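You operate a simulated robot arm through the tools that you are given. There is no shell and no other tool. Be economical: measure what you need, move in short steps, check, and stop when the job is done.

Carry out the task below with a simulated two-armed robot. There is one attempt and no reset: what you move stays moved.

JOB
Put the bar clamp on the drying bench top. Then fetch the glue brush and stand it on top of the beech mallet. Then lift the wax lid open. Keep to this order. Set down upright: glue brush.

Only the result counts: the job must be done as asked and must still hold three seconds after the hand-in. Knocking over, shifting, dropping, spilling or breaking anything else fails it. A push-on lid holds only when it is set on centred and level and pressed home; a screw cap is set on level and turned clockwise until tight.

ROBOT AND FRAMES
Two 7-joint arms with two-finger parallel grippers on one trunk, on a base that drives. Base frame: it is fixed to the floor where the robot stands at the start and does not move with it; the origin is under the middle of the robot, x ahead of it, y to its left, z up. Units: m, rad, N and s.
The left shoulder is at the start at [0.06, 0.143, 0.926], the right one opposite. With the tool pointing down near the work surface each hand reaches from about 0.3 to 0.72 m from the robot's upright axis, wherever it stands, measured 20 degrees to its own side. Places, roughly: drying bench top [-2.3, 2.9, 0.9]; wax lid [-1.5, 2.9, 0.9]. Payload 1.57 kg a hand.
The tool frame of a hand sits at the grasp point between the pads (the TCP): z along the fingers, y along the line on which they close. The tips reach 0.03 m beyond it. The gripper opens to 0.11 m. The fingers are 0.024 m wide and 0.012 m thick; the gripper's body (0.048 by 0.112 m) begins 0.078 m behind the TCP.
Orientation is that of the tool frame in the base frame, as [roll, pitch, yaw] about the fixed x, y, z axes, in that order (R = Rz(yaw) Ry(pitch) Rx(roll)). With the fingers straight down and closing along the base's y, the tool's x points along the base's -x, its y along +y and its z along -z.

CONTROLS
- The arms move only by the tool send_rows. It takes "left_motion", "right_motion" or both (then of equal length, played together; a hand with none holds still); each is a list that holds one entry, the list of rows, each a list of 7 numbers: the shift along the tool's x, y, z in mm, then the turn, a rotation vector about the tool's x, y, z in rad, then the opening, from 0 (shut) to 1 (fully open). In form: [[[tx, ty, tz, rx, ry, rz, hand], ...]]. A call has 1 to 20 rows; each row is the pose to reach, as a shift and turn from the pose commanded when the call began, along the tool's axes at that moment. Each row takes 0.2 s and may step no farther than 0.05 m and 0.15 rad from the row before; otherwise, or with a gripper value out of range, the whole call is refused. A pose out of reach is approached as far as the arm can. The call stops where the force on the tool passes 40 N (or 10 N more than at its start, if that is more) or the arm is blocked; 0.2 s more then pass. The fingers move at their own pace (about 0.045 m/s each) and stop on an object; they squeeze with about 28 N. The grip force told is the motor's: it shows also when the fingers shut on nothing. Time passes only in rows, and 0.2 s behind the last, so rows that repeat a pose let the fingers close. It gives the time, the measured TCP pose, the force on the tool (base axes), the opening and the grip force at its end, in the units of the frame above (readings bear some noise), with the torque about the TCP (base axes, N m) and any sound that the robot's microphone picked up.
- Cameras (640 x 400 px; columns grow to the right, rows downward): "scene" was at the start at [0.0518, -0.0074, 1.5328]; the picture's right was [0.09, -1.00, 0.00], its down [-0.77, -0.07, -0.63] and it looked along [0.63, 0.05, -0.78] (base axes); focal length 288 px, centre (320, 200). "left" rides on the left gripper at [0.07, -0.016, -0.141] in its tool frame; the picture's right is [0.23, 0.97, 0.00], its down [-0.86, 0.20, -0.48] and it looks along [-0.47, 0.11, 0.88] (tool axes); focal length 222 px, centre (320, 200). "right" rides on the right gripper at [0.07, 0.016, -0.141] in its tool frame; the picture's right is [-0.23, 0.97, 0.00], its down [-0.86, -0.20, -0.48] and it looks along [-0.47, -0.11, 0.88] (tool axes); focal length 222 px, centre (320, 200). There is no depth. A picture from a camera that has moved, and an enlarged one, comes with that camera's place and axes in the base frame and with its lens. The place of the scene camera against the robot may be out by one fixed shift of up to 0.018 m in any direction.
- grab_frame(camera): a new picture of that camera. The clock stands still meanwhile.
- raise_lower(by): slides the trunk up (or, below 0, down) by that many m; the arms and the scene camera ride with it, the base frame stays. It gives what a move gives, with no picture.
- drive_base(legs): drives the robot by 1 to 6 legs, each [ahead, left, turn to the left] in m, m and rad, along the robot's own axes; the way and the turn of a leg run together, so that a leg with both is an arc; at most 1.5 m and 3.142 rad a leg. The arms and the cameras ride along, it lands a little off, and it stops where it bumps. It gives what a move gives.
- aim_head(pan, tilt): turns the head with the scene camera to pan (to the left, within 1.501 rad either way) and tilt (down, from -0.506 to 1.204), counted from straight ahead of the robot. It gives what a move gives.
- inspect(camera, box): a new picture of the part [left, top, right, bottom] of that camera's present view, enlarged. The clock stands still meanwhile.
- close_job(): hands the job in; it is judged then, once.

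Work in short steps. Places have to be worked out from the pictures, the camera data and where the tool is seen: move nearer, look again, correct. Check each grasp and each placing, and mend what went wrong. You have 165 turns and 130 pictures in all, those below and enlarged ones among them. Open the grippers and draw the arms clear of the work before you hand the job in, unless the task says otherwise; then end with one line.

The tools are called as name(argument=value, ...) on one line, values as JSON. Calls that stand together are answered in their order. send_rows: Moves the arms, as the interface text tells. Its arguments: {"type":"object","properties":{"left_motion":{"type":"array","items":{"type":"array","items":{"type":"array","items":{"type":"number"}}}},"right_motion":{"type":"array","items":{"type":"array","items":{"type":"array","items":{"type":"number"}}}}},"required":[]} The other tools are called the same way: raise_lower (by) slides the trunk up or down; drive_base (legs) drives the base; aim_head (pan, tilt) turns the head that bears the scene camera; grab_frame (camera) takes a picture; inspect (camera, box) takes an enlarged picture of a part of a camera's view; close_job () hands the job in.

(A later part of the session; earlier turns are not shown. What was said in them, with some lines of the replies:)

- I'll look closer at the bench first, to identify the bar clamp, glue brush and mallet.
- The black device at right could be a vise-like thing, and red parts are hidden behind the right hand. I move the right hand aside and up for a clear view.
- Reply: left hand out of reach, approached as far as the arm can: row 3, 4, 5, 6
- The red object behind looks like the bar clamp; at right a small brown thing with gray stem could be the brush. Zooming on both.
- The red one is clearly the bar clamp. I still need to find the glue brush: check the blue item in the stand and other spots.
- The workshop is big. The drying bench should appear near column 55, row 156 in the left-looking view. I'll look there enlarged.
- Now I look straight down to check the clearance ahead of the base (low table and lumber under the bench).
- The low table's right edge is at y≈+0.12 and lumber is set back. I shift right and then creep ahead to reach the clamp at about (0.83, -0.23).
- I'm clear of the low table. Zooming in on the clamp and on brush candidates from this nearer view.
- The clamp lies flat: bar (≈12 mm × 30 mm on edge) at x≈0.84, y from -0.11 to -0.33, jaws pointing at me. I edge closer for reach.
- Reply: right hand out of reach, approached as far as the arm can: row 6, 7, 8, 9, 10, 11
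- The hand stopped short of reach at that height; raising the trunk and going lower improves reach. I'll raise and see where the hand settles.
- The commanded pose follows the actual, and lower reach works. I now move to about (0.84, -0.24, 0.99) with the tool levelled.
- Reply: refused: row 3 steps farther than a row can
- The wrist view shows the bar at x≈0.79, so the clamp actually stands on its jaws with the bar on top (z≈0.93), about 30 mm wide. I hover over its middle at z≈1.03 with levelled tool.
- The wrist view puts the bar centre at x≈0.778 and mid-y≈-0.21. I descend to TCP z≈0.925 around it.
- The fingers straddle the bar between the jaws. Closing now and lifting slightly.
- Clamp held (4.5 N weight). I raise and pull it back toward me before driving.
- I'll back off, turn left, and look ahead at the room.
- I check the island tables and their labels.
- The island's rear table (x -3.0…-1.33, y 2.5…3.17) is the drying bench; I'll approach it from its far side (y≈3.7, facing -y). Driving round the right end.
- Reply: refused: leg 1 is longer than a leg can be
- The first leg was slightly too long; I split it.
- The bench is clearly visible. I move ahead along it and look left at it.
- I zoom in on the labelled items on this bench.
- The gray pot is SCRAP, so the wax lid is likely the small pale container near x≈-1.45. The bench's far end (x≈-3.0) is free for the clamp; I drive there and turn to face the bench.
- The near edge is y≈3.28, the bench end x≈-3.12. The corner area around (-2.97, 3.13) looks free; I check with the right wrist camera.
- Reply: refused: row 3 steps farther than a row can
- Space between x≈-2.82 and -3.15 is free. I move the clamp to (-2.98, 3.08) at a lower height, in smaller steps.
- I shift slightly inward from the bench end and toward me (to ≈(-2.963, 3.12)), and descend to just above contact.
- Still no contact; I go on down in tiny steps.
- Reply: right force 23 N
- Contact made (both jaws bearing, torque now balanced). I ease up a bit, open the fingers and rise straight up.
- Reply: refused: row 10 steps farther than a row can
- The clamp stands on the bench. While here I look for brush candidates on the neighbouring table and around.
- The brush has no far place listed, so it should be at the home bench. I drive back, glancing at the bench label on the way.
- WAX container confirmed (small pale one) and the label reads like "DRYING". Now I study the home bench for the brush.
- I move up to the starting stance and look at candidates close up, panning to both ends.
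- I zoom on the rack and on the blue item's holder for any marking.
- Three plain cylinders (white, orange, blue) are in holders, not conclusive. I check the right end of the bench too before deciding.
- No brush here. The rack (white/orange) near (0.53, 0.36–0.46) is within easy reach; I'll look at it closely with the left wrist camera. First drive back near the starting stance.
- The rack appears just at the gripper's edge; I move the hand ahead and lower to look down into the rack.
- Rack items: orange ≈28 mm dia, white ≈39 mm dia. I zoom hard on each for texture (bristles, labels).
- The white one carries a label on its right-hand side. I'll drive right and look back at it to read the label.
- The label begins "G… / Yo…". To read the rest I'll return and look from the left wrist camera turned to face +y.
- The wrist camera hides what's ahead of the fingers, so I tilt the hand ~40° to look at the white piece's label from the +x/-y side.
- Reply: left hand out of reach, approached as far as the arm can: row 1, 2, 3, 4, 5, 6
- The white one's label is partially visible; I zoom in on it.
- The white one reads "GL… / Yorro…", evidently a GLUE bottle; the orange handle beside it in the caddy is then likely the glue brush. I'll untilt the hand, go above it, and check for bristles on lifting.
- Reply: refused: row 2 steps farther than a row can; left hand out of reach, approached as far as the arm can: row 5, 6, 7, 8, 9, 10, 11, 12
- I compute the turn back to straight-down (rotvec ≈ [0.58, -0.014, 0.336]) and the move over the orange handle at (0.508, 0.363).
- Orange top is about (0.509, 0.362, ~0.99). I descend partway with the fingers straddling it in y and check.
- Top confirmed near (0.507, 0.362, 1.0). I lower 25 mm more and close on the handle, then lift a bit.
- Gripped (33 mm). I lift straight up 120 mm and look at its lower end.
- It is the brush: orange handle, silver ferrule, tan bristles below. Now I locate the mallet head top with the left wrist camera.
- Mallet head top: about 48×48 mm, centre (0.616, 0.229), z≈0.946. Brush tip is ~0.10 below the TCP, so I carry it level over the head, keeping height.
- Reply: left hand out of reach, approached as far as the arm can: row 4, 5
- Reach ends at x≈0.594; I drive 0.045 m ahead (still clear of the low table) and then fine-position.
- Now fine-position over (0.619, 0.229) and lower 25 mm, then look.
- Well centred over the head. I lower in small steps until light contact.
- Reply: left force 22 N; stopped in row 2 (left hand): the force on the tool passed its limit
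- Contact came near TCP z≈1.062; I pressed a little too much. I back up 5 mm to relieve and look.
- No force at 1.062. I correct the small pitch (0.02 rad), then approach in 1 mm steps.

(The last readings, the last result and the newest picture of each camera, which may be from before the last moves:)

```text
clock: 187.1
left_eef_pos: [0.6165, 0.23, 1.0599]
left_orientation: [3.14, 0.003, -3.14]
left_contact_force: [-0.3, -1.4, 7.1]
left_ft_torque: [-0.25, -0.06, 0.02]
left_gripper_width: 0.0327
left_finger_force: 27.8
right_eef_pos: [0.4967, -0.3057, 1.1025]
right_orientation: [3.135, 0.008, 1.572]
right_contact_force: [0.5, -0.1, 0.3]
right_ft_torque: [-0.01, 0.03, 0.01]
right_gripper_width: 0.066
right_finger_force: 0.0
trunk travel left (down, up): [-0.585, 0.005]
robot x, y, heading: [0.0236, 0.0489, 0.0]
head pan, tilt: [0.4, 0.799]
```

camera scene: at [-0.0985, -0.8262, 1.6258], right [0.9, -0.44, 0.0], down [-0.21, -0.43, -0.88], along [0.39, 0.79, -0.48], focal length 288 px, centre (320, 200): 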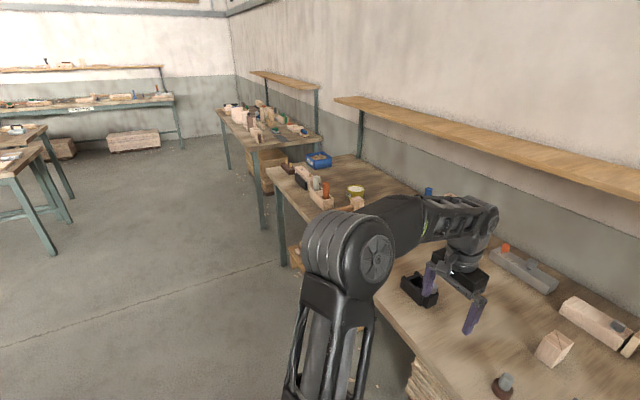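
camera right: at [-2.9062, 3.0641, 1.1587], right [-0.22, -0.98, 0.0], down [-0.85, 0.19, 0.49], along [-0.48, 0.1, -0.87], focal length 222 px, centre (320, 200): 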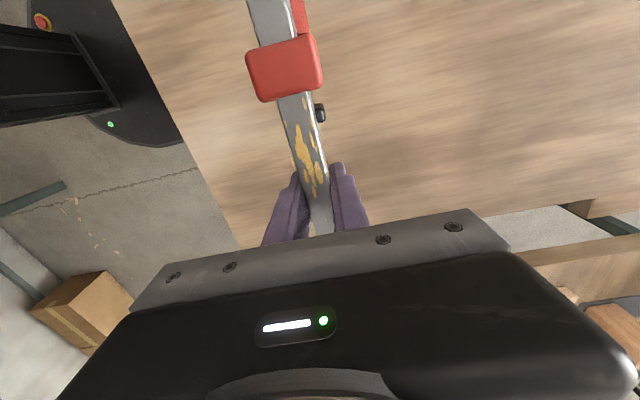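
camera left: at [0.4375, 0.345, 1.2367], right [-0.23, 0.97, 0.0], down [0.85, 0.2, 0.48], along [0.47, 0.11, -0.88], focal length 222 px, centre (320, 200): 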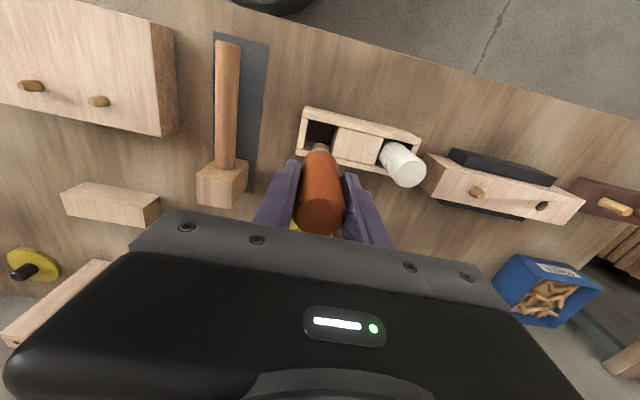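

Light contact (7 N). I release gradually with the arm still, then check before rising.

send_rows(left_motion=[[[0, 0, -0.5, 0, 0, 0, 0], [0, 0, -0.5, 0, 0, 0, 0.32], [0, 0, -0.5, 0, 0, 0, 0.36], [0, 0, -0.5, 0, 0, 0, 0.42], [0, 0, -0.5, 0, 0, 0, 0.5], [0, 0, -0.5, 0, 0, 0, 0.6], [0, 0, -0.5, 0, 0, 0, 0.6]]])

inspect(camera="scene", box=[290, 140, 390, 260])

inspect(camera="left", box=[240, 80, 400, 220])

```text
clock: 188.7
left_eef_pos: [0.6165, 0.2313, 1.0614]
left_orientation: [3.141, 0.002, -3.14]
left_contact_force: [0.1, 0.4, -0.2]
left_ft_torque: [0.01, 0.02, 0.01]
left_gripper_width: 0.0661
left_finger_force: 0.1
right_eef_pos: [0.4963, -0.305, 1.1021]
right_orientation: [3.139, 0.012, 1.573]
right_contact_force: [-1.0, 0.1, -0.1]
right_ft_torque: [0.0, -0.03, -0.02]
right_gripper_width: 0.066
right_finger_force: 0.2
trunk travel left (down, up): [-0.585, 0.005]
robot x, y, heading: [0.0241, 0.0474, 0.002]
head pan, tilt: [0.4, 0.799]
```

```text
3.33 times, centred on (340, 200) of scene
camera zoom: at [0.0735, 0.0643, 1.5999], right [0.39, -0.92, 0.0], down [-0.66, -0.28, -0.7], along [0.64, 0.27, -0.72], focal length 958 px, centre (253, 200)
```

zoom: 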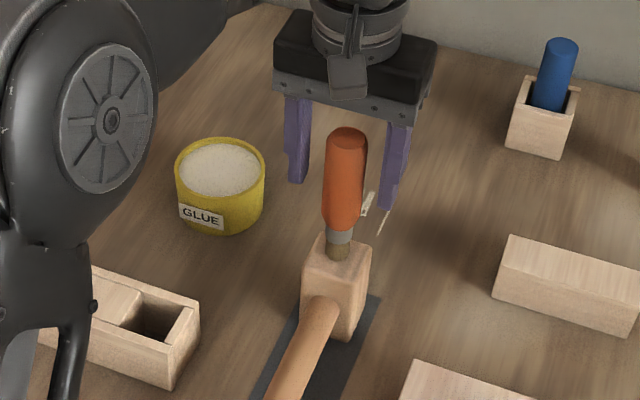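

```text
2.86 times, centred on (320, 150) of left
camera zoom: at [0.5459, 0.2137, 1.2006], right [-0.23, 0.97, 0.0], down [0.85, 0.2, 0.48], along [0.47, 0.11, -0.88], focal length 635 px, centre (320, 343)
```

zoom: 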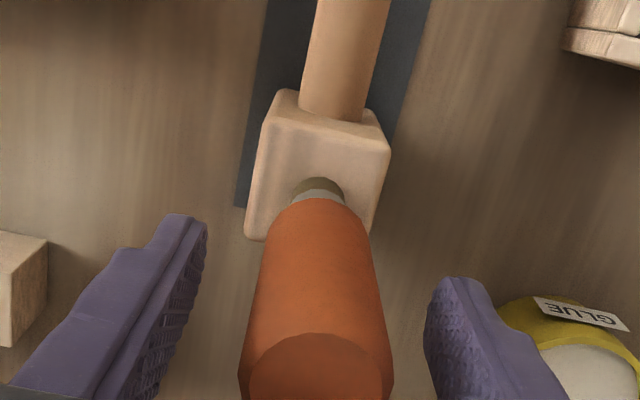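

The brush stands on its own. With fingers straddling in y, I open wider and withdraw straight back toward me.

send_rows(left_motion=[[[0, 0, 0, 0, 0, 0, 0.9], [0, 0, 0, 0, 0, 0, 0.9], [20, 0, 0, 0, 0, 0, 0.9], [45, 0, 0, 0, 0, 0, 0.9], [75, 0, 0, 0, 0, 0, 0.9], [110, 0, -10, 0, 0, 0, 0.9], [145, 0, -30, 0, 0, 0, 0.9], [180, 0, -60, 0, 0, 0, 0.9], [210, 0, -80, 0, 0, 0, 0.9]]])

grab_frame(camera="scene")

```text
clock: 190.7
left_eef_pos: [0.4059, 0.2277, 1.1397]
left_orientation: [3.14, 0.003, -3.14]
left_contact_force: [0.2, -0.4, 0.1]
left_ft_torque: [-0.01, 0.0, 0.01]
left_gripper_width: 0.0991
left_finger_force: 0.0
right_eef_pos: [0.4958, -0.3049, 1.1036]
right_orientation: [3.135, 0.01, 1.572]
right_contact_force: [0.1, 0.4, 0.6]
right_ft_torque: [0.01, -0.05, 0.0]
right_gripper_width: 0.0658
right_finger_force: 0.1
trunk travel left (down, up): [-0.585, 0.005]
robot x, y, heading: [0.0219, 0.048, 0.003]
head pan, tilt: [0.4, 0.799]
```

```text
32 pictures are left
camera scene: at [0.0724, 0.0645, 1.5999], right [0.39, -0.92, 0.0], down [-0.66, -0.28, -0.7], along [0.64, 0.27, -0.72], focal length 288 px, centre (320, 200)
```

scene: 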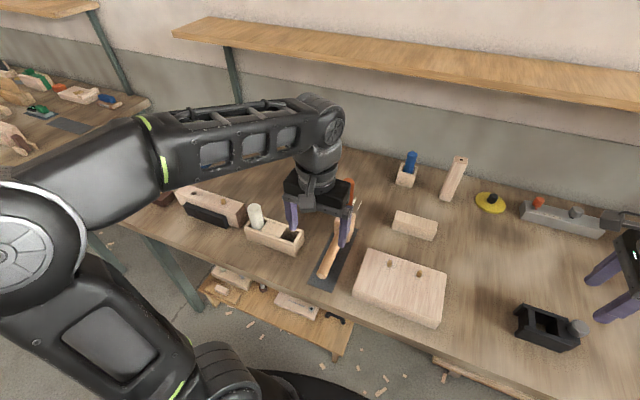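

The mallet and brush look fine. Next the wax lid: it sits near the bench's +x end, so I'll approach from that end facing -x. Driving.

drive_base(legs=[[-0.6, 0, 0], [0, 0, 1.571], [1.35, -0.15, 0], [1.35, 0, 0], [0, 0, 1.571]])

aim_head(pan=0.0, tilt=0.5)

grab_frame(camera="scene")

```text
clock: 214.5
left_eef_pos: [-0.8983, 2.5466, 1.1378]
left_orientation: [-3.14, 0.003, 0.067]
left_contact_force: [0.4, -0.1, 0.4]
left_ft_torque: [0.02, 0.01, -0.02]
left_gripper_width: 0.099
left_finger_force: 0.0
right_eef_pos: [-1.0193, 3.0735, 1.1028]
right_orientation: [3.138, 0.011, -1.505]
right_contact_force: [0.2, -0.4, -0.3]
right_ft_torque: [-0.02, 0.03, 0.0]
right_gripper_width: 0.0658
right_finger_force: 0.0
trunk travel left (down, up): [-0.585, 0.005]
robot x, y, heading: [-0.526, 2.7558, -3.078]
head pan, tilt: [0.4, 0.799]
```

```text
clock: 215.4
left_eef_pos: [-0.8977, 2.5466, 1.1388]
left_orientation: [-3.14, 0.002, 0.068]
left_contact_force: [-0.6, 0.1, 0.0]
left_ft_torque: [-0.03, -0.03, 0.02]
left_gripper_width: 0.099
left_finger_force: 0.1
right_eef_pos: [-1.0213, 3.0735, 1.1026]
right_orientation: [3.138, 0.011, -1.503]
right_contact_force: [0.4, 0.0, 0.1]
right_ft_torque: [-0.01, 0.0, 0.0]
right_gripper_width: 0.0657
right_finger_force: 0.0
trunk travel left (down, up): [-0.585, 0.005]
robot x, y, heading: [-0.524, 2.7529, -3.076]
head pan, tilt: [0.0, 0.499]
```

```text
31 pictures are left
camera scene: at [-0.5808, 2.7339, 1.6258], right [-0.07, 1.0, 0.0], down [0.48, 0.03, -0.88], along [-0.88, -0.06, -0.48], focal length 288 px, centre (320, 200)
```

scene: 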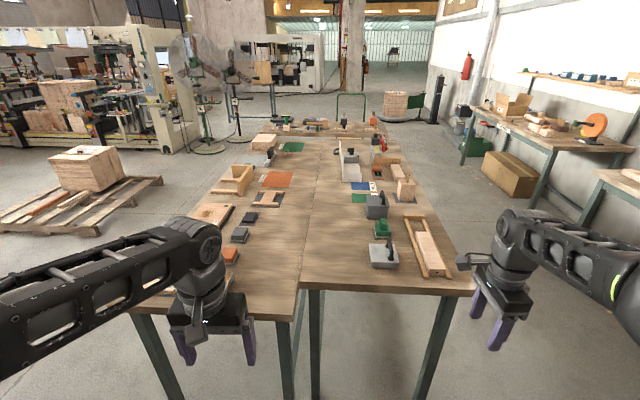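

The wax box is near (-1.48, 2.92), on my right-hand side. Zooming in to see its lid and hinge.

inspect(camera="scene", box=[355, 230, 415, 275])

```text
8.89 times, centred on (385, 252) of scene
camera zoom: at [-0.5808, 2.7339, 1.6258], right [-0.07, 1.0, 0.0], down [0.48, 0.03, -0.88], along [-0.88, -0.06, -0.48], focal length 2556 px, centre (-258, -267)
```

zoom: 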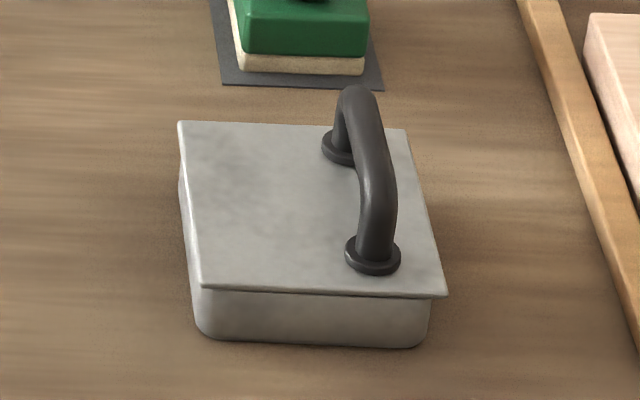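

The handle bar runs along x at y≈2.947 near the lid's +y edge, so the hinge is at the -y edge (y≈2.873). I drive up to reach it with the right hand.

drive_base(legs=[[0.0, 0.0, -0.065], [0.39, 0, 0]])

aim_head(pan=-0.3, tilt=0.9)

grab_frame(camera="scene")

```text
clock: 218.2
left_eef_pos: [-1.2991, 2.5703, 1.1382]
left_orientation: [-3.141, 0.001, 0.0]
left_contact_force: [0.3, 1.2, -0.7]
left_ft_torque: [0.0, 0.0, -0.02]
left_gripper_width: 0.099
left_finger_force: 0.0
right_eef_pos: [-1.3909, 3.1024, 1.1025]
right_orientation: [3.138, 0.01, -1.568]
right_contact_force: [-0.9, -0.7, 0.2]
right_ft_torque: [-0.04, 0.0, 0.0]
right_gripper_width: 0.0659
right_finger_force: 0.0
trunk travel left (down, up): [-0.585, 0.005]
robot x, y, heading: [-0.915, 2.7516, -3.137]
head pan, tilt: [0.0, 0.499]
```

```text
clock: 219.1
left_eef_pos: [-1.2992, 2.5693, 1.1384]
left_orientation: [-3.141, 0.003, 0.002]
left_contact_force: [-0.1, 0.7, 0.7]
left_ft_torque: [-0.04, 0.03, 0.0]
left_gripper_width: 0.0991
left_finger_force: 0.1
right_eef_pos: [-1.3897, 3.1037, 1.1029]
right_orientation: [3.139, 0.009, -1.57]
right_contact_force: [0.5, 1.4, -0.6]
right_ft_torque: [-0.05, -0.02, -0.02]
right_gripper_width: 0.0659
right_finger_force: 0.1
trunk travel left (down, up): [-0.585, 0.005]
robot x, y, heading: [-0.9192, 2.7504, -3.139]
head pan, tilt: [-0.3, 0.901]
```

```text
29 pictures are left
camera scene: at [-0.953, 2.7592, 1.5921], right [0.29, 0.96, 0.0], down [0.75, -0.23, -0.62], along [-0.59, 0.18, -0.78], focal length 288 px, centre (320, 200)
```

scene: 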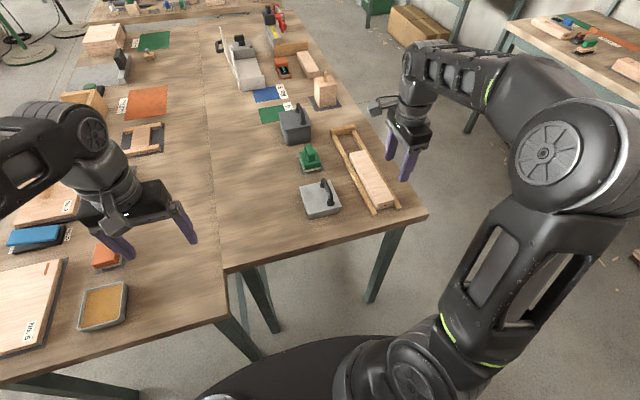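

I turn the right hand back to closing along y and move above the handle at z≈1.04.

send_rows(right_motion=[[[0, 0, 0, 0, 0, -0.14, 0.6], [0, 0, 0, 0, 0, -0.28, 0.6], [20, 10, 0, 0, 0, -0.42, 0.6], [40, 20, 0, 0, 0, -0.56, 0.6], [60, 35, 0, 0, 0, -0.7, 0.6], [80, 50, 0, 0, 0, -0.84, 0.6], [100, 65, 0, 0, 0, -0.98, 0.6], [120, 80, 10, 0, 0, -1.12, 0.6], [140, 90, 20, 0, 0, -1.26, 0.6], [157, 104, 30, 0, 0, -1.4, 0.6], [157, 104, 45, 0, 0, -1.54, 0.6], [157, 104, 63, 0, 0, -1.57, 0.6], [157, 104, 63, 0, 0, -1.57, 0.6]]])

grab_frame(camera="right")

inspect(camera="scene", box=[270, 120, 390, 230])

```text
clock: 221.9
left_eef_pos: [-1.2998, 2.57, 1.1393]
left_orientation: [3.14, 0.002, 0.002]
left_contact_force: [0.1, 0.0, -0.4]
left_ft_torque: [-0.01, 0.03, 0.0]
left_gripper_width: 0.0992
left_finger_force: 0.1
right_eef_pos: [-1.4923, 2.9452, 1.0391]
right_orientation: [-3.132, 0.004, 0.004]
right_contact_force: [-1.0, 0.3, 0.2]
right_ft_torque: [-0.02, -0.05, -0.02]
right_gripper_width: 0.0661
right_finger_force: 0.1
trunk travel left (down, up): [-0.585, 0.005]
robot x, y, heading: [-0.9196, 2.7517, -3.135]
head pan, tilt: [-0.3, 0.901]
```

```text
28 pictures are left
camera right: at [-1.4221, 2.9297, 1.1797], right [-0.22, -0.97, -0.01], down [-0.85, 0.19, 0.48], along [-0.47, 0.12, -0.87], focal length 222 px, centre (320, 200)
```

right: 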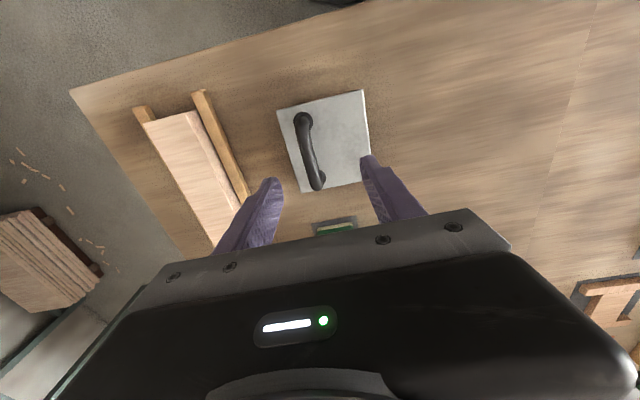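

```text
3.64 times, centred on (330, 175) of scene
camera zoom: at [-0.9526, 2.7593, 1.592], right [0.29, 0.96, 0.0], down [0.75, -0.23, -0.62], along [-0.59, 0.18, -0.78], focal length 1046 px, centre (284, 291)
```

zoom: 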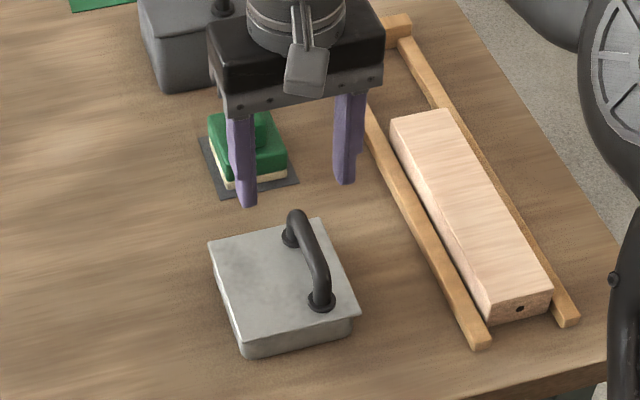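

Wrist view: handle centre (-1.489, 2.961), hinge edge y≈2.889, bar top z≈0.93. I descend around the bar to TCP z≈0.937.

send_rows(right_motion=[[[4, -16, 0, -0.008, 0, 0, 0.5], [4, -16, 40, -0.008, 0, 0, 0.5], [4, -16, 75, -0.008, 0, 0, 0.5], [4, -16, 95, -0.008, 0, 0, 0.5], [4, -16, 102, -0.008, 0, 0, 0.5], [4, -16, 102, -0.008, 0, 0, 0.5]]])

inspect(camera="right", box=[220, 80, 420, 220])

inspect(camera="scene", box=[270, 120, 390, 230])

```text
clock: 223.3
left_eef_pos: [-1.2999, 2.5695, 1.1386]
left_orientation: [3.141, 0.003, 0.001]
left_contact_force: [0.3, -0.7, 0.1]
left_ft_torque: [-0.02, 0.01, -0.01]
left_gripper_width: 0.099
left_finger_force: 0.0
right_eef_pos: [-1.4888, 2.9636, 0.9378]
right_orientation: [-3.14, 0.004, 0.003]
right_contact_force: [0.5, 0.2, 0.5]
right_ft_torque: [-0.01, -0.04, 0.01]
right_gripper_width: 0.055
right_finger_force: 0.0
trunk travel left (down, up): [-0.585, 0.005]
robot x, y, heading: [-0.917, 2.7517, -3.141]
head pan, tilt: [-0.3, 0.901]
```

```text
2.86 times, centred on (320, 150) of right
camera zoom: at [-1.4186, 2.9467, 1.0788], right [-0.23, -0.97, 0.0], down [-0.85, 0.2, 0.48], along [-0.47, 0.11, -0.88], focal length 635 px, centre (320, 343)
```

zoom: 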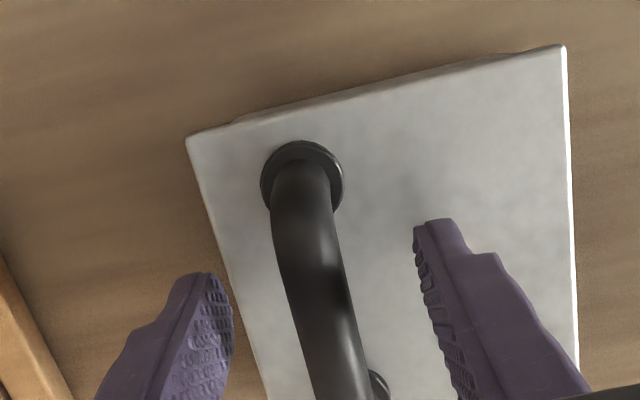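

```text
3.64 times, centred on (330, 175) of scene
camera zoom: at [-0.9529, 2.7591, 1.592], right [0.29, 0.96, 0.0], down [0.75, -0.23, -0.62], along [-0.59, 0.18, -0.78], focal length 1046 px, centre (284, 291)
```

zoom: 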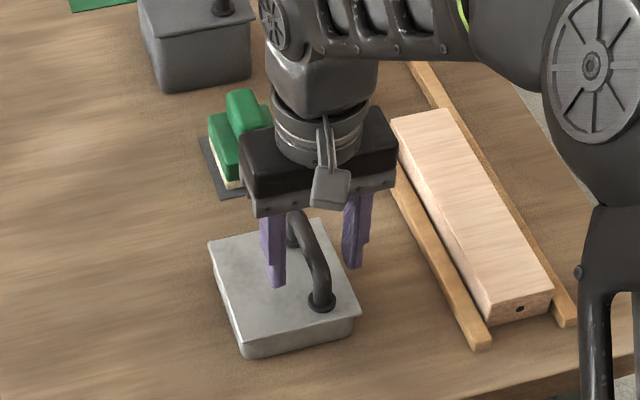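

The bar is centred between the fingers (y≈2.9636). I close on it.

send_rows(right_motion=[[[0, 0, 0, 0, 0, 0, 0.2], [0, 0, 0, 0, 0, 0, 0], [0, 0, 0, 0, 0, 0, 0], [0, 0, 0, 0, 0, 0, 0], [0, 0, 0, 0, 0, 0, 0]]])

```text
clock: 224.5
left_eef_pos: [-1.3, 2.5699, 1.1392]
left_orientation: [-3.141, 0.001, 0.003]
left_contact_force: [-0.3, 0.2, -0.5]
left_ft_torque: [-0.01, 0.0, 0.02]
left_gripper_width: 0.099
left_finger_force: 0.0
right_eef_pos: [-1.4893, 2.9614, 0.9377]
right_orientation: [-3.14, 0.004, 0.002]
right_contact_force: [1.0, -2.6, 0.0]
right_ft_torque: [-0.18, 0.01, -0.32]
right_gripper_width: 0.0154
right_finger_force: 31.2
trunk travel left (down, up): [-0.585, 0.005]
robot x, y, heading: [-0.9172, 2.7524, -3.139]
head pan, tilt: [-0.3, 0.901]
```

Gripped (15 mm bar). I begin the opening arc about the hinge (y≈2.889, z≈0.893), turning the hand with the lid, and watch forces.

send_rows(right_motion=[[[0, 2.7, -4.3, 0.06, 0, 0, 0], [0, 5.8, -8.3, 0.12, 0, 0, 0], [0, 9.1, -12.2, 0.18, 0, 0, 0], [0, 12.6, -15.9, 0.24, 0, 0, 0], [0, 16.4, -19.3, 0.3, 0, 0, 0], [0, 20.3, -22.6, 0.36, 0, 0, 0]]])

inspect(camera="scene", box=[270, 120, 390, 230])

```text
clock: 225.9
left_eef_pos: [-1.2984, 2.5694, 1.1387]
left_orientation: [3.14, 0.003, 0.002]
left_contact_force: [-0.8, -0.1, -0.9]
left_ft_torque: [-0.03, 0.01, 0.04]
left_gripper_width: 0.099
left_finger_force: 0.0
right_eef_pos: [-1.4887, 2.9432, 0.9605]
right_orientation: [-2.777, 0.005, 0.001]
right_contact_force: [8.8, -5.4, 3.6]
right_ft_torque: [-0.6, -0.2, 0.14]
right_gripper_width: 0.0156
right_finger_force: 31.2
trunk travel left (down, up): [-0.585, 0.005]
robot x, y, heading: [-0.9189, 2.7489, -3.141]
head pan, tilt: [-0.3, 0.901]
```

```text
3.64 times, centred on (330, 175) of scene
camera zoom: at [-0.9511, 2.7582, 1.5921], right [0.29, 0.96, 0.0], down [0.75, -0.23, -0.62], along [-0.59, 0.18, -0.78], focal length 1046 px, centre (284, 291)
```

zoom: 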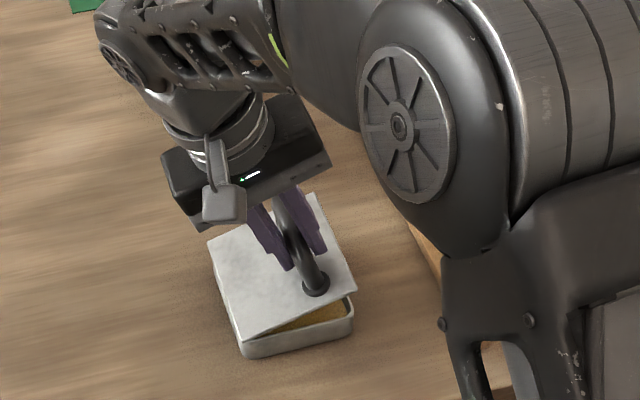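

It opens as predicted. In the rotating tool frame the same increments apply; I continue to ~62°.

send_rows(right_motion=[[[0, 5.8, -8.3, 0.12, 0, 0, 0], [0, 12.6, -15.9, 0.24, 0, 0, 0], [0, 20.3, -22.6, 0.36, 0, 0, 0], [0, 28.8, -28.4, 0.48, 0, 0, 0], [0, 37.8, -33.1, 0.6, 0, 0, 0], [0, 47.4, -36.7, 0.72, 0, 0, 0]]])

inspect(camera="scene", box=[250, 110, 390, 230])

```text
clock: 227.3
left_eef_pos: [-1.2984, 2.5705, 1.1396]
left_orientation: [3.141, 0.003, 0.001]
left_contact_force: [0.0, -0.8, 0.1]
left_ft_torque: [0.01, 0.02, -0.03]
left_gripper_width: 0.0988
left_finger_force: 0.1
right_eef_pos: [-1.4897, 2.892, 0.9809]
right_orientation: [-2.115, 0.01, 0.008]
right_contact_force: [-0.2, -1.5, 30.8]
right_ft_torque: [-0.3, -0.84, 0.12]
right_gripper_width: 0.0158
right_finger_force: 31.4
right hand out of reach, approached as far as the arm can: row 6
trunk travel left (down, up): [-0.585, 0.005]
robot x, y, heading: [-0.9175, 2.751, -3.142]
head pan, tilt: [-0.3, 0.901]
```

```text
3.33 times, centred on (320, 170) of scene
camera zoom: at [-0.9502, 2.759, 1.5923], right [0.29, 0.96, 0.0], down [0.75, -0.23, -0.62], along [-0.6, 0.18, -0.78], focal length 958 px, centre (320, 300)
```

zoom: 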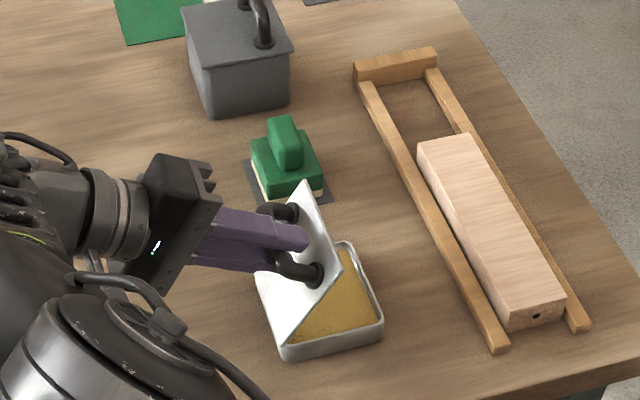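

The lid is open ~60°, but the hand's rotation is at its limit. I keep gripping and continue along the arc (r≈0.083 about (2.8885, 0.898)) without more rotation, letting the round bar turn in the grip.

send_rows(right_motion=[[[0, -2.6, -1.5, 0, 0, 0, 0], [0, 3.4, -9.6, 0, 0, 0, 0], [0, 10.3, -17.1, 0, 0, 0, 0], [0, 17.2, -24.7, 0, 0, 0, 0]]])

inspect(camera="scene", box=[250, 110, 390, 230])

```text
clock: 228.3
left_eef_pos: [-1.2978, 2.5705, 1.1386]
left_orientation: [-3.141, 0.003, 0.001]
left_contact_force: [0.1, -0.3, 0.8]
left_ft_torque: [0.01, 0.0, 0.05]
left_gripper_width: 0.0992
left_finger_force: 0.1
right_eef_pos: [-1.4897, 2.8823, 0.9815]
right_orientation: [-2.114, 0.008, 0.004]
right_contact_force: [-3.7, 9.0, 25.9]
right_ft_torque: [0.8, -1.03, -0.23]
right_gripper_width: 0.0164
right_finger_force: 31.8
right hand out of reach, approached as far as the arm can: row 3, 4
trunk travel left (down, up): [-0.585, 0.005]
robot x, y, heading: [-0.9155, 2.751, -3.139]
head pan, tilt: [-0.3, 0.901]
```

```text
3.33 times, centred on (320, 170) of scene
camera zoom: at [-0.951, 2.7597, 1.5921], right [0.29, 0.96, 0.0], down [0.75, -0.23, -0.62], along [-0.59, 0.18, -0.78], focal length 958 px, centre (320, 300)
```

zoom: 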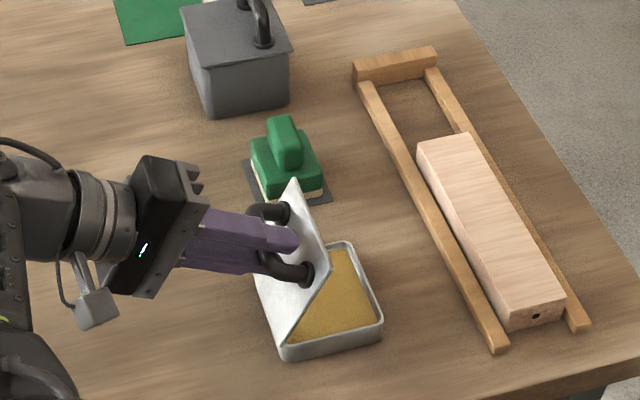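

The arm is at its limit, but driving the base left (-y) carries the hand exactly the needed way. I do 20 mm and check the forces.

drive_base(legs=[[0, 0.02, 0]])

raise_lower(by=-0.004)

```text
clock: 229.1
left_eef_pos: [-1.2989, 2.548, 1.1389]
left_orientation: [3.141, 0.002, 0.002]
left_contact_force: [0.4, -0.2, -0.9]
left_ft_torque: [0.06, -0.04, -0.02]
left_gripper_width: 0.0991
left_finger_force: 0.0
right_eef_pos: [-1.4898, 2.8595, 0.9809]
right_orientation: [-2.118, 0.007, 0.004]
right_contact_force: [0.2, 1.5, 18.5]
right_ft_torque: [0.68, -0.44, 0.86]
right_gripper_width: 0.0194
right_finger_force: 33.3
trunk travel left (down, up): [-0.585, 0.005]
robot x, y, heading: [-0.9143, 2.7293, -3.14]
head pan, tilt: [-0.3, 0.901]
```

```text
clock: 229.6
left_eef_pos: [-1.2988, 2.5493, 1.136]
left_orientation: [3.139, 0.003, 0.001]
left_contact_force: [0.5, -0.1, 0.7]
left_ft_torque: [-0.02, 0.0, -0.01]
left_gripper_width: 0.099
left_finger_force: 0.0
right_eef_pos: [-1.4893, 2.8611, 0.9802]
right_orientation: [-2.116, 0.011, 0.004]
right_contact_force: [-0.1, -0.6, 29.3]
right_ft_torque: [0.72, -1.1, -0.29]
right_gripper_width: 0.0194
right_finger_force: 33.1
trunk travel left (down, up): [-0.581, 0.009]
robot x, y, heading: [-0.916, 2.733, -3.143]
head pan, tilt: [-0.3, 0.901]
```

Lowering raised the load, so I undo it (raise 8 mm) and look.

raise_lower(by=0.008)

inspect(camera="scene", box=[270, 130, 370, 220])

```text
clock: 230.2
left_eef_pos: [-1.2995, 2.5502, 1.1428]
left_orientation: [3.141, 0.001, 0.003]
left_contact_force: [0.0, -0.3, -0.5]
left_ft_torque: [0.03, 0.01, -0.01]
left_gripper_width: 0.099
left_finger_force: 0.0
right_eef_pos: [-1.4889, 2.8599, 0.9799]
right_orientation: [-2.123, 0.003, 0.006]
right_contact_force: [2.9, 1.8, -5.0]
right_ft_torque: [0.15, 0.03, 0.88]
right_gripper_width: 0.0196
right_finger_force: 34.3
trunk travel left (down, up): [-0.589, 0.001]
robot x, y, heading: [-0.9171, 2.7336, -3.14]
head pan, tilt: [-0.3, 0.901]
```

```text
4.44 times, centred on (320, 175) of scene
camera zoom: at [-0.9528, 2.7394, 1.5955], right [0.29, 0.96, 0.0], down [0.75, -0.23, -0.62], along [-0.59, 0.18, -0.78], focal length 1278 px, centre (320, 311)
```

zoom: 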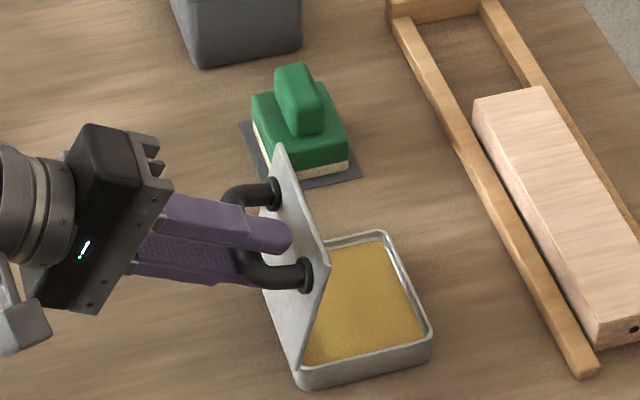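

The load is gone and the lid is at ~80°. I drive another 28 mm left to carry it past vertical.

drive_base(legs=[[0, 0.028, 0]])

inspect(camera="scene", box=[270, 130, 370, 220])

```text
clock: 231.0
left_eef_pos: [-1.3006, 2.5215, 1.143]
left_orientation: [3.14, 0.001, 0.002]
left_contact_force: [0.2, 0.2, 0.0]
left_ft_torque: [0.05, 0.01, 0.03]
left_gripper_width: 0.0991
left_finger_force: 0.1
right_eef_pos: [-1.4903, 2.8333, 0.9808]
right_orientation: [-2.12, 0.004, 0.002]
right_contact_force: [5.5, 14.4, -22.4]
right_ft_torque: [0.05, -0.62, 0.44]
right_gripper_width: 0.0209
right_finger_force: 33.9
trunk travel left (down, up): [-0.589, 0.001]
robot x, y, heading: [-0.9171, 2.7031, -3.14]
head pan, tilt: [-0.3, 0.901]
```

```text
4.44 times, centred on (320, 175) of scene
camera zoom: at [-0.9546, 2.7119, 1.5958], right [0.29, 0.96, 0.0], down [0.75, -0.23, -0.62], along [-0.59, 0.18, -0.78], focal length 1278 px, centre (320, 311)
```

zoom: 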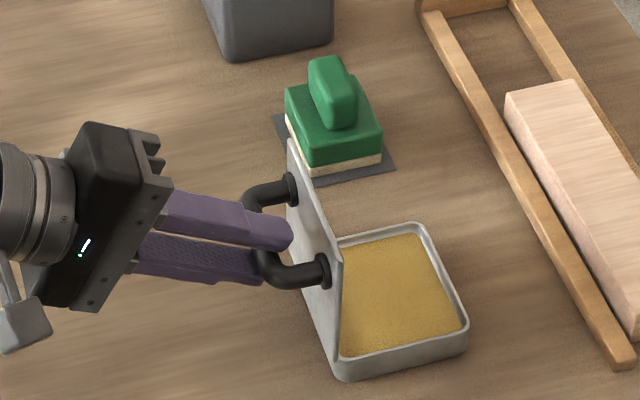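

The lid is about vertical; the hand is pulling upward a bit (22 N). I lower 8 mm to relieve, then see.

raise_lower(by=-0.008)

drive_base(legs=[[0, 0.012, 0]])

inspect(camera="scene", box=[270, 130, 370, 220])

```text
clock: 231.6
left_eef_pos: [-1.2999, 2.5185, 1.136]
left_orientation: [-3.141, 0.004, 0.004]
left_contact_force: [-0.5, 0.7, -0.6]
left_ft_torque: [0.02, 0.02, 0.0]
left_gripper_width: 0.0992
left_finger_force: 0.0
right_eef_pos: [-1.4904, 2.8287, 0.9783]
right_orientation: [-2.116, 0.01, 0.01]
right_contact_force: [-7.9, -12.2, 29.2]
right_ft_torque: [0.64, -0.82, 0.19]
right_gripper_width: 0.0211
right_finger_force: 34.2
trunk travel left (down, up): [-0.581, 0.009]
robot x, y, heading: [-0.9103, 2.7014, -3.136]
head pan, tilt: [-0.3, 0.901]
```

```text
clock: 232.4
left_eef_pos: [-1.2999, 2.5093, 1.1343]
left_orientation: [-3.141, 0.0, 0.001]
left_contact_force: [0.2, 0.2, -0.4]
left_ft_torque: [0.0, -0.02, -0.02]
left_gripper_width: 0.0992
left_finger_force: 0.1
right_eef_pos: [-1.4903, 2.8219, 0.9724]
right_orientation: [-2.12, 0.001, 0.002]
right_contact_force: [-6.8, -1.7, -1.7]
right_ft_torque: [-0.05, 0.45, 1.0]
right_gripper_width: 0.0218
right_finger_force: 34.7
trunk travel left (down, up): [-0.581, 0.009]
robot x, y, heading: [-0.9151, 2.6919, -3.141]
head pan, tilt: [-0.3, 0.901]
```

```text
4.44 times, centred on (320, 175) of scene
camera zoom: at [-0.9538, 2.6984, 1.5877], right [0.29, 0.96, 0.0], down [0.75, -0.23, -0.62], along [-0.59, 0.18, -0.78], focal length 1278 px, centre (320, 311)
```

zoom: 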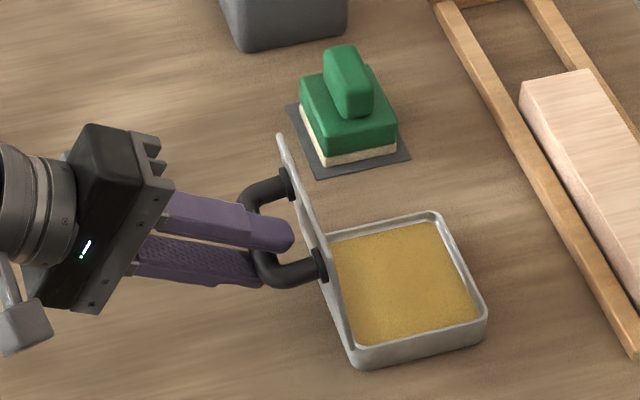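

The lid leans past vertical. I open the fingers gradually while holding still and check that it stays.

send_rows(right_motion=[[[0, 0, 0, 0, 0, 0, 0.2], [0, 0, 0, 0, 0, 0, 0.3], [0, 0, 0, 0, 0, 0, 0.4], [0, 0, 0, 0, 0, 0, 0.55], [0, 0, 0, 0, 0, 0, 0.55], [0, 0, 0, 0, 0, 0, 0.55]]])

inspect(camera="scene", box=[270, 130, 370, 220])

```text
clock: 233.8
left_eef_pos: [-1.2998, 2.5096, 1.1346]
left_orientation: [3.141, 0.0, 0.003]
left_contact_force: [-0.6, 0.5, -0.3]
left_ft_torque: [-0.01, 0.01, -0.02]
left_gripper_width: 0.0991
left_finger_force: 0.1
right_eef_pos: [-1.4894, 2.8224, 0.9732]
right_orientation: [-2.12, 0.004, 0.001]
right_contact_force: [0.6, -0.2, 0.4]
right_ft_torque: [0.01, -0.02, 0.03]
right_gripper_width: 0.0606
right_finger_force: 0.1
trunk travel left (down, up): [-0.581, 0.009]
robot x, y, heading: [-0.9152, 2.6933, -3.143]
head pan, tilt: [-0.3, 0.901]
```

```text
4.44 times, centred on (320, 175) of scene
camera zoom: at [-0.9526, 2.6992, 1.588], right [0.29, 0.96, 0.0], down [0.75, -0.23, -0.62], along [-0.59, 0.18, -0.78], focal length 1278 px, centre (320, 311)
```

zoom: 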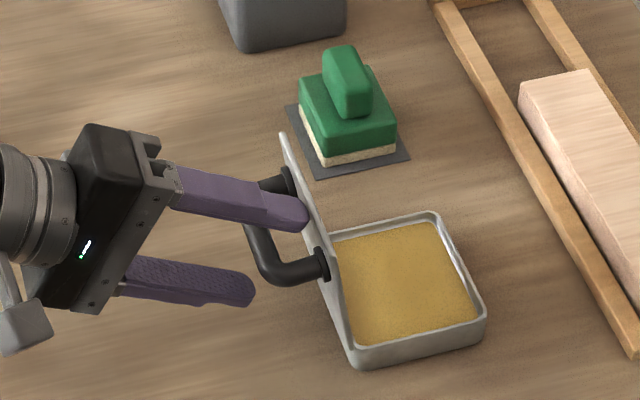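

The lid stays open by itself. I open the fingers fully for clearance and back the hand off by driving left.

send_rows(right_motion=[[[0, 0, 0, 0, 0, 0, 0.8], [0, 0, 0, 0, 0, 0, 0.95], [0, 0, 0, 0, 0, 0, 0.95], [0, 0, 0, 0, 0, 0, 0.95]]])

drive_base(legs=[[0, 0.1, 0]])

inspect(camera="scene", box=[270, 110, 410, 230])

```text
clock: 234.8
left_eef_pos: [-1.3002, 2.51, 1.1353]
left_orientation: [-3.141, 0.0, 0.002]
left_contact_force: [-0.4, -1.3, 0.3]
left_ft_torque: [-0.01, 0.02, 0.02]
left_gripper_width: 0.0989
left_finger_force: 0.0
right_eef_pos: [-1.4892, 2.8226, 0.9723]
right_orientation: [-2.12, 0.003, 0.004]
right_contact_force: [0.0, 0.8, 0.1]
right_ft_torque: [0.01, 0.0, -0.02]
right_gripper_width: 0.1045
right_finger_force: 0.1
trunk travel left (down, up): [-0.581, 0.009]
robot x, y, heading: [-0.9144, 2.6908, -3.142]
head pan, tilt: [-0.3, 0.901]
```

```text
clock: 235.9
left_eef_pos: [-1.2987, 2.4084, 1.1337]
left_orientation: [-3.14, 0.001, 0.006]
left_contact_force: [1.2, -0.4, 0.5]
left_ft_torque: [0.05, -0.02, -0.02]
left_gripper_width: 0.0991
left_finger_force: 0.0
right_eef_pos: [-1.4904, 2.7182, 0.9728]
right_orientation: [-2.118, 0.004, 0.005]
right_contact_force: [0.1, 0.9, -0.4]
right_ft_torque: [0.02, 0.0, 0.03]
right_gripper_width: 0.1043
right_finger_force: 0.1
trunk travel left (down, up): [-0.581, 0.009]
robot x, y, heading: [-0.9131, 2.5914, -3.135]
head pan, tilt: [-0.3, 0.901]
```

```text
3.33 times, centred on (340, 170) of scene
camera zoom: at [-0.9523, 2.5975, 1.588], right [0.29, 0.96, 0.0], down [0.75, -0.23, -0.62], along [-0.59, 0.18, -0.78], focal length 958 px, centre (253, 300)
```

zoom: 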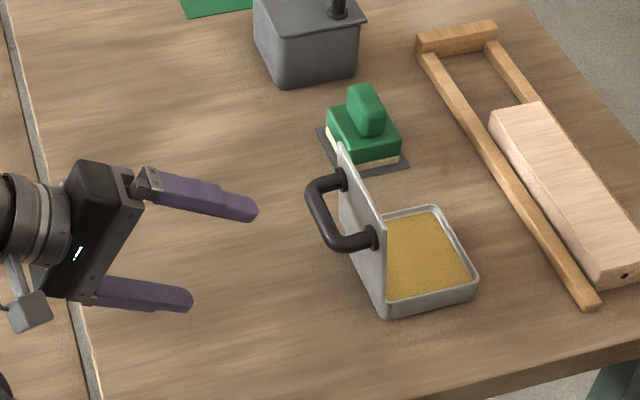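

The lid stands open, clear of the hand. I raise the right hand and drive back from the bench, then do a last check.

send_rows(right_motion=[[[0, -30, -18, 0, 0, 0, 0.8], [0, -60, -36, 0, 0, 0, 0.6], [0, -80, -48, 0, 0, 0, 0.6]]])

drive_base(legs=[[-0.45, 0, 0]])

aim_head(pan=-0.3, tilt=0.5)

grab_frame(camera="scene")

```text
clock: 236.7
left_eef_pos: [-1.299, 2.4087, 1.1343]
left_orientation: [3.141, 0.001, 0.007]
left_contact_force: [0.2, -0.5, 0.1]
left_ft_torque: [-0.01, -0.01, 0.0]
left_gripper_width: 0.0988
left_finger_force: 0.0
right_eef_pos: [-1.4889, 2.7205, 0.9844]
right_orientation: [-2.123, 0.007, 0.011]
right_contact_force: [0.3, -0.9, 0.0]
right_ft_torque: [0.0, 0.0, 0.02]
right_gripper_width: 0.0662
right_finger_force: 0.0
right hand out of reach, approached as far as the arm can: row 1, 2, 3
trunk travel left (down, up): [-0.581, 0.009]
robot x, y, heading: [-0.9146, 2.5913, -3.134]
head pan, tilt: [-0.3, 0.901]
```

```text
clock: 239.4
left_eef_pos: [-0.8482, 2.4126, 1.1338]
left_orientation: [-3.14, 0.003, 0.001]
left_contact_force: [0.0, -0.2, -0.6]
left_ft_torque: [0.03, -0.04, -0.01]
left_gripper_width: 0.099
left_finger_force: 0.0
right_eef_pos: [-1.0376, 2.724, 0.9852]
right_orientation: [-2.122, 0.006, 0.006]
right_contact_force: [0.9, -0.8, 0.1]
right_ft_torque: [-0.03, -0.04, 0.01]
right_gripper_width: 0.066
right_finger_force: 0.1
trunk travel left (down, up): [-0.581, 0.009]
robot x, y, heading: [-0.4647, 2.5928, 3.14]
head pan, tilt: [-0.3, 0.901]
```

```text
clock: 240.3
left_eef_pos: [-0.8494, 2.4122, 1.1342]
left_orientation: [-3.141, 0.0, 0.0]
left_contact_force: [-0.5, 0.5, 0.6]
left_ft_torque: [0.03, 0.02, 0.01]
left_gripper_width: 0.0992
left_finger_force: 0.1
right_eef_pos: [-1.0386, 2.7245, 0.9853]
right_orientation: [-2.123, 0.006, 0.005]
right_contact_force: [0.0, -0.3, 0.1]
right_ft_torque: [0.01, 0.03, 0.01]
right_gripper_width: 0.066
right_finger_force: 0.1
trunk travel left (down, up): [-0.581, 0.009]
robot x, y, heading: [-0.4665, 2.5962, 3.144]
head pan, tilt: [-0.3, 0.499]
```

```text
16 pictures are left
camera scene: at [-0.5169, 2.6054, 1.6218], right [0.3, 0.96, 0.0], down [0.46, -0.14, -0.88], along [-0.84, 0.26, -0.48], focal length 288 px, centre (320, 200)
```

scene: 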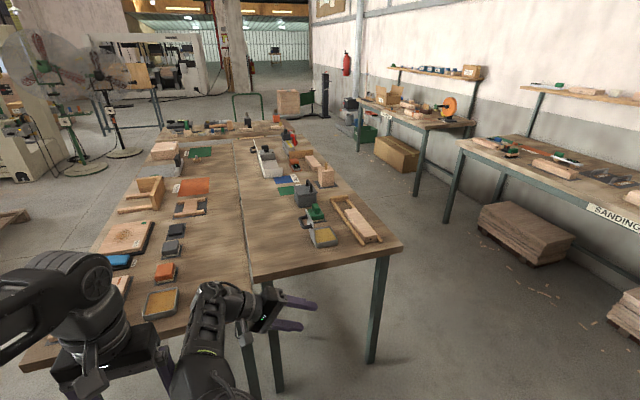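

Wax box stands open. I turn left to take a last look at the brush on the mallet.

drive_base(legs=[[-0.1, 0, 0], [0, 0, 1.2]])

aim_head(pan=0.75, tilt=0.3)

inspect(camera="scene", box=[220, 120, 420, 260])

```text
clock: 244.4
left_eef_pos: [-0.339, 2.1693, 1.1345]
left_orientation: [-3.141, 0.002, 1.195]
left_contact_force: [1.2, 0.1, 0.1]
left_ft_torque: [0.0, -0.02, 0.02]
left_gripper_width: 0.0989
left_finger_force: 0.0
right_eef_pos: [-0.6979, 2.108, 0.9853]
right_orientation: [-2.122, 0.006, 1.202]
right_contact_force: [0.2, -0.6, -0.4]
right_ft_torque: [-0.02, 0.0, -0.03]
right_gripper_width: 0.0661
right_finger_force: 0.1
trunk travel left (down, up): [-0.581, 0.009]
robot x, y, heading: [-0.3643, 2.5927, -1.948]
head pan, tilt: [-0.3, 0.499]
```

```text
clock: 245.7
left_eef_pos: [-0.3397, 2.1683, 1.1356]
left_orientation: [-3.141, 0.001, 1.196]
left_contact_force: [0.1, -1.0, -0.1]
left_ft_torque: [-0.03, 0.04, 0.0]
left_gripper_width: 0.099
left_finger_force: 0.0
right_eef_pos: [-0.7002, 2.1083, 0.9853]
right_orientation: [-2.122, 0.007, 1.2]
right_contact_force: [-1.1, 0.6, -0.4]
right_ft_torque: [-0.02, 0.0, -0.03]
right_gripper_width: 0.0659
right_finger_force: 0.0
trunk travel left (down, up): [-0.581, 0.009]
robot x, y, heading: [-0.3658, 2.5936, -1.95]
head pan, tilt: [0.75, 0.3]
```

```text
2.86 times, centred on (320, 190) of scene
camera zoom: at [-0.3158, 2.5194, 1.6403], right [-0.93, -0.36, 0.0], down [-0.11, 0.28, -0.96], along [0.35, -0.89, -0.3], focal length 822 px, centre (320, 229)
```

zoom: 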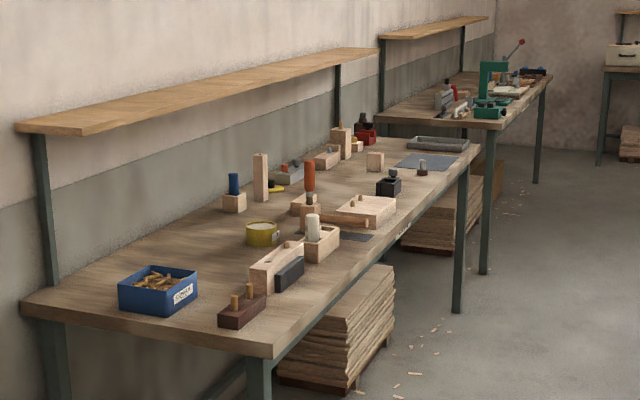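

The brush stands upright on the mallet head, the clamp is on the drying bench and the wax lid is open; both hands are clear and open. Handing in.

close_job()

```text
The job is handed in.
```

The bar clamp is on the drying bench top, the glue brush stands upright on the beech mallet, and the wax lid is open. All three were done in that order, and I handed the job in with both grippers open and clear of the work.
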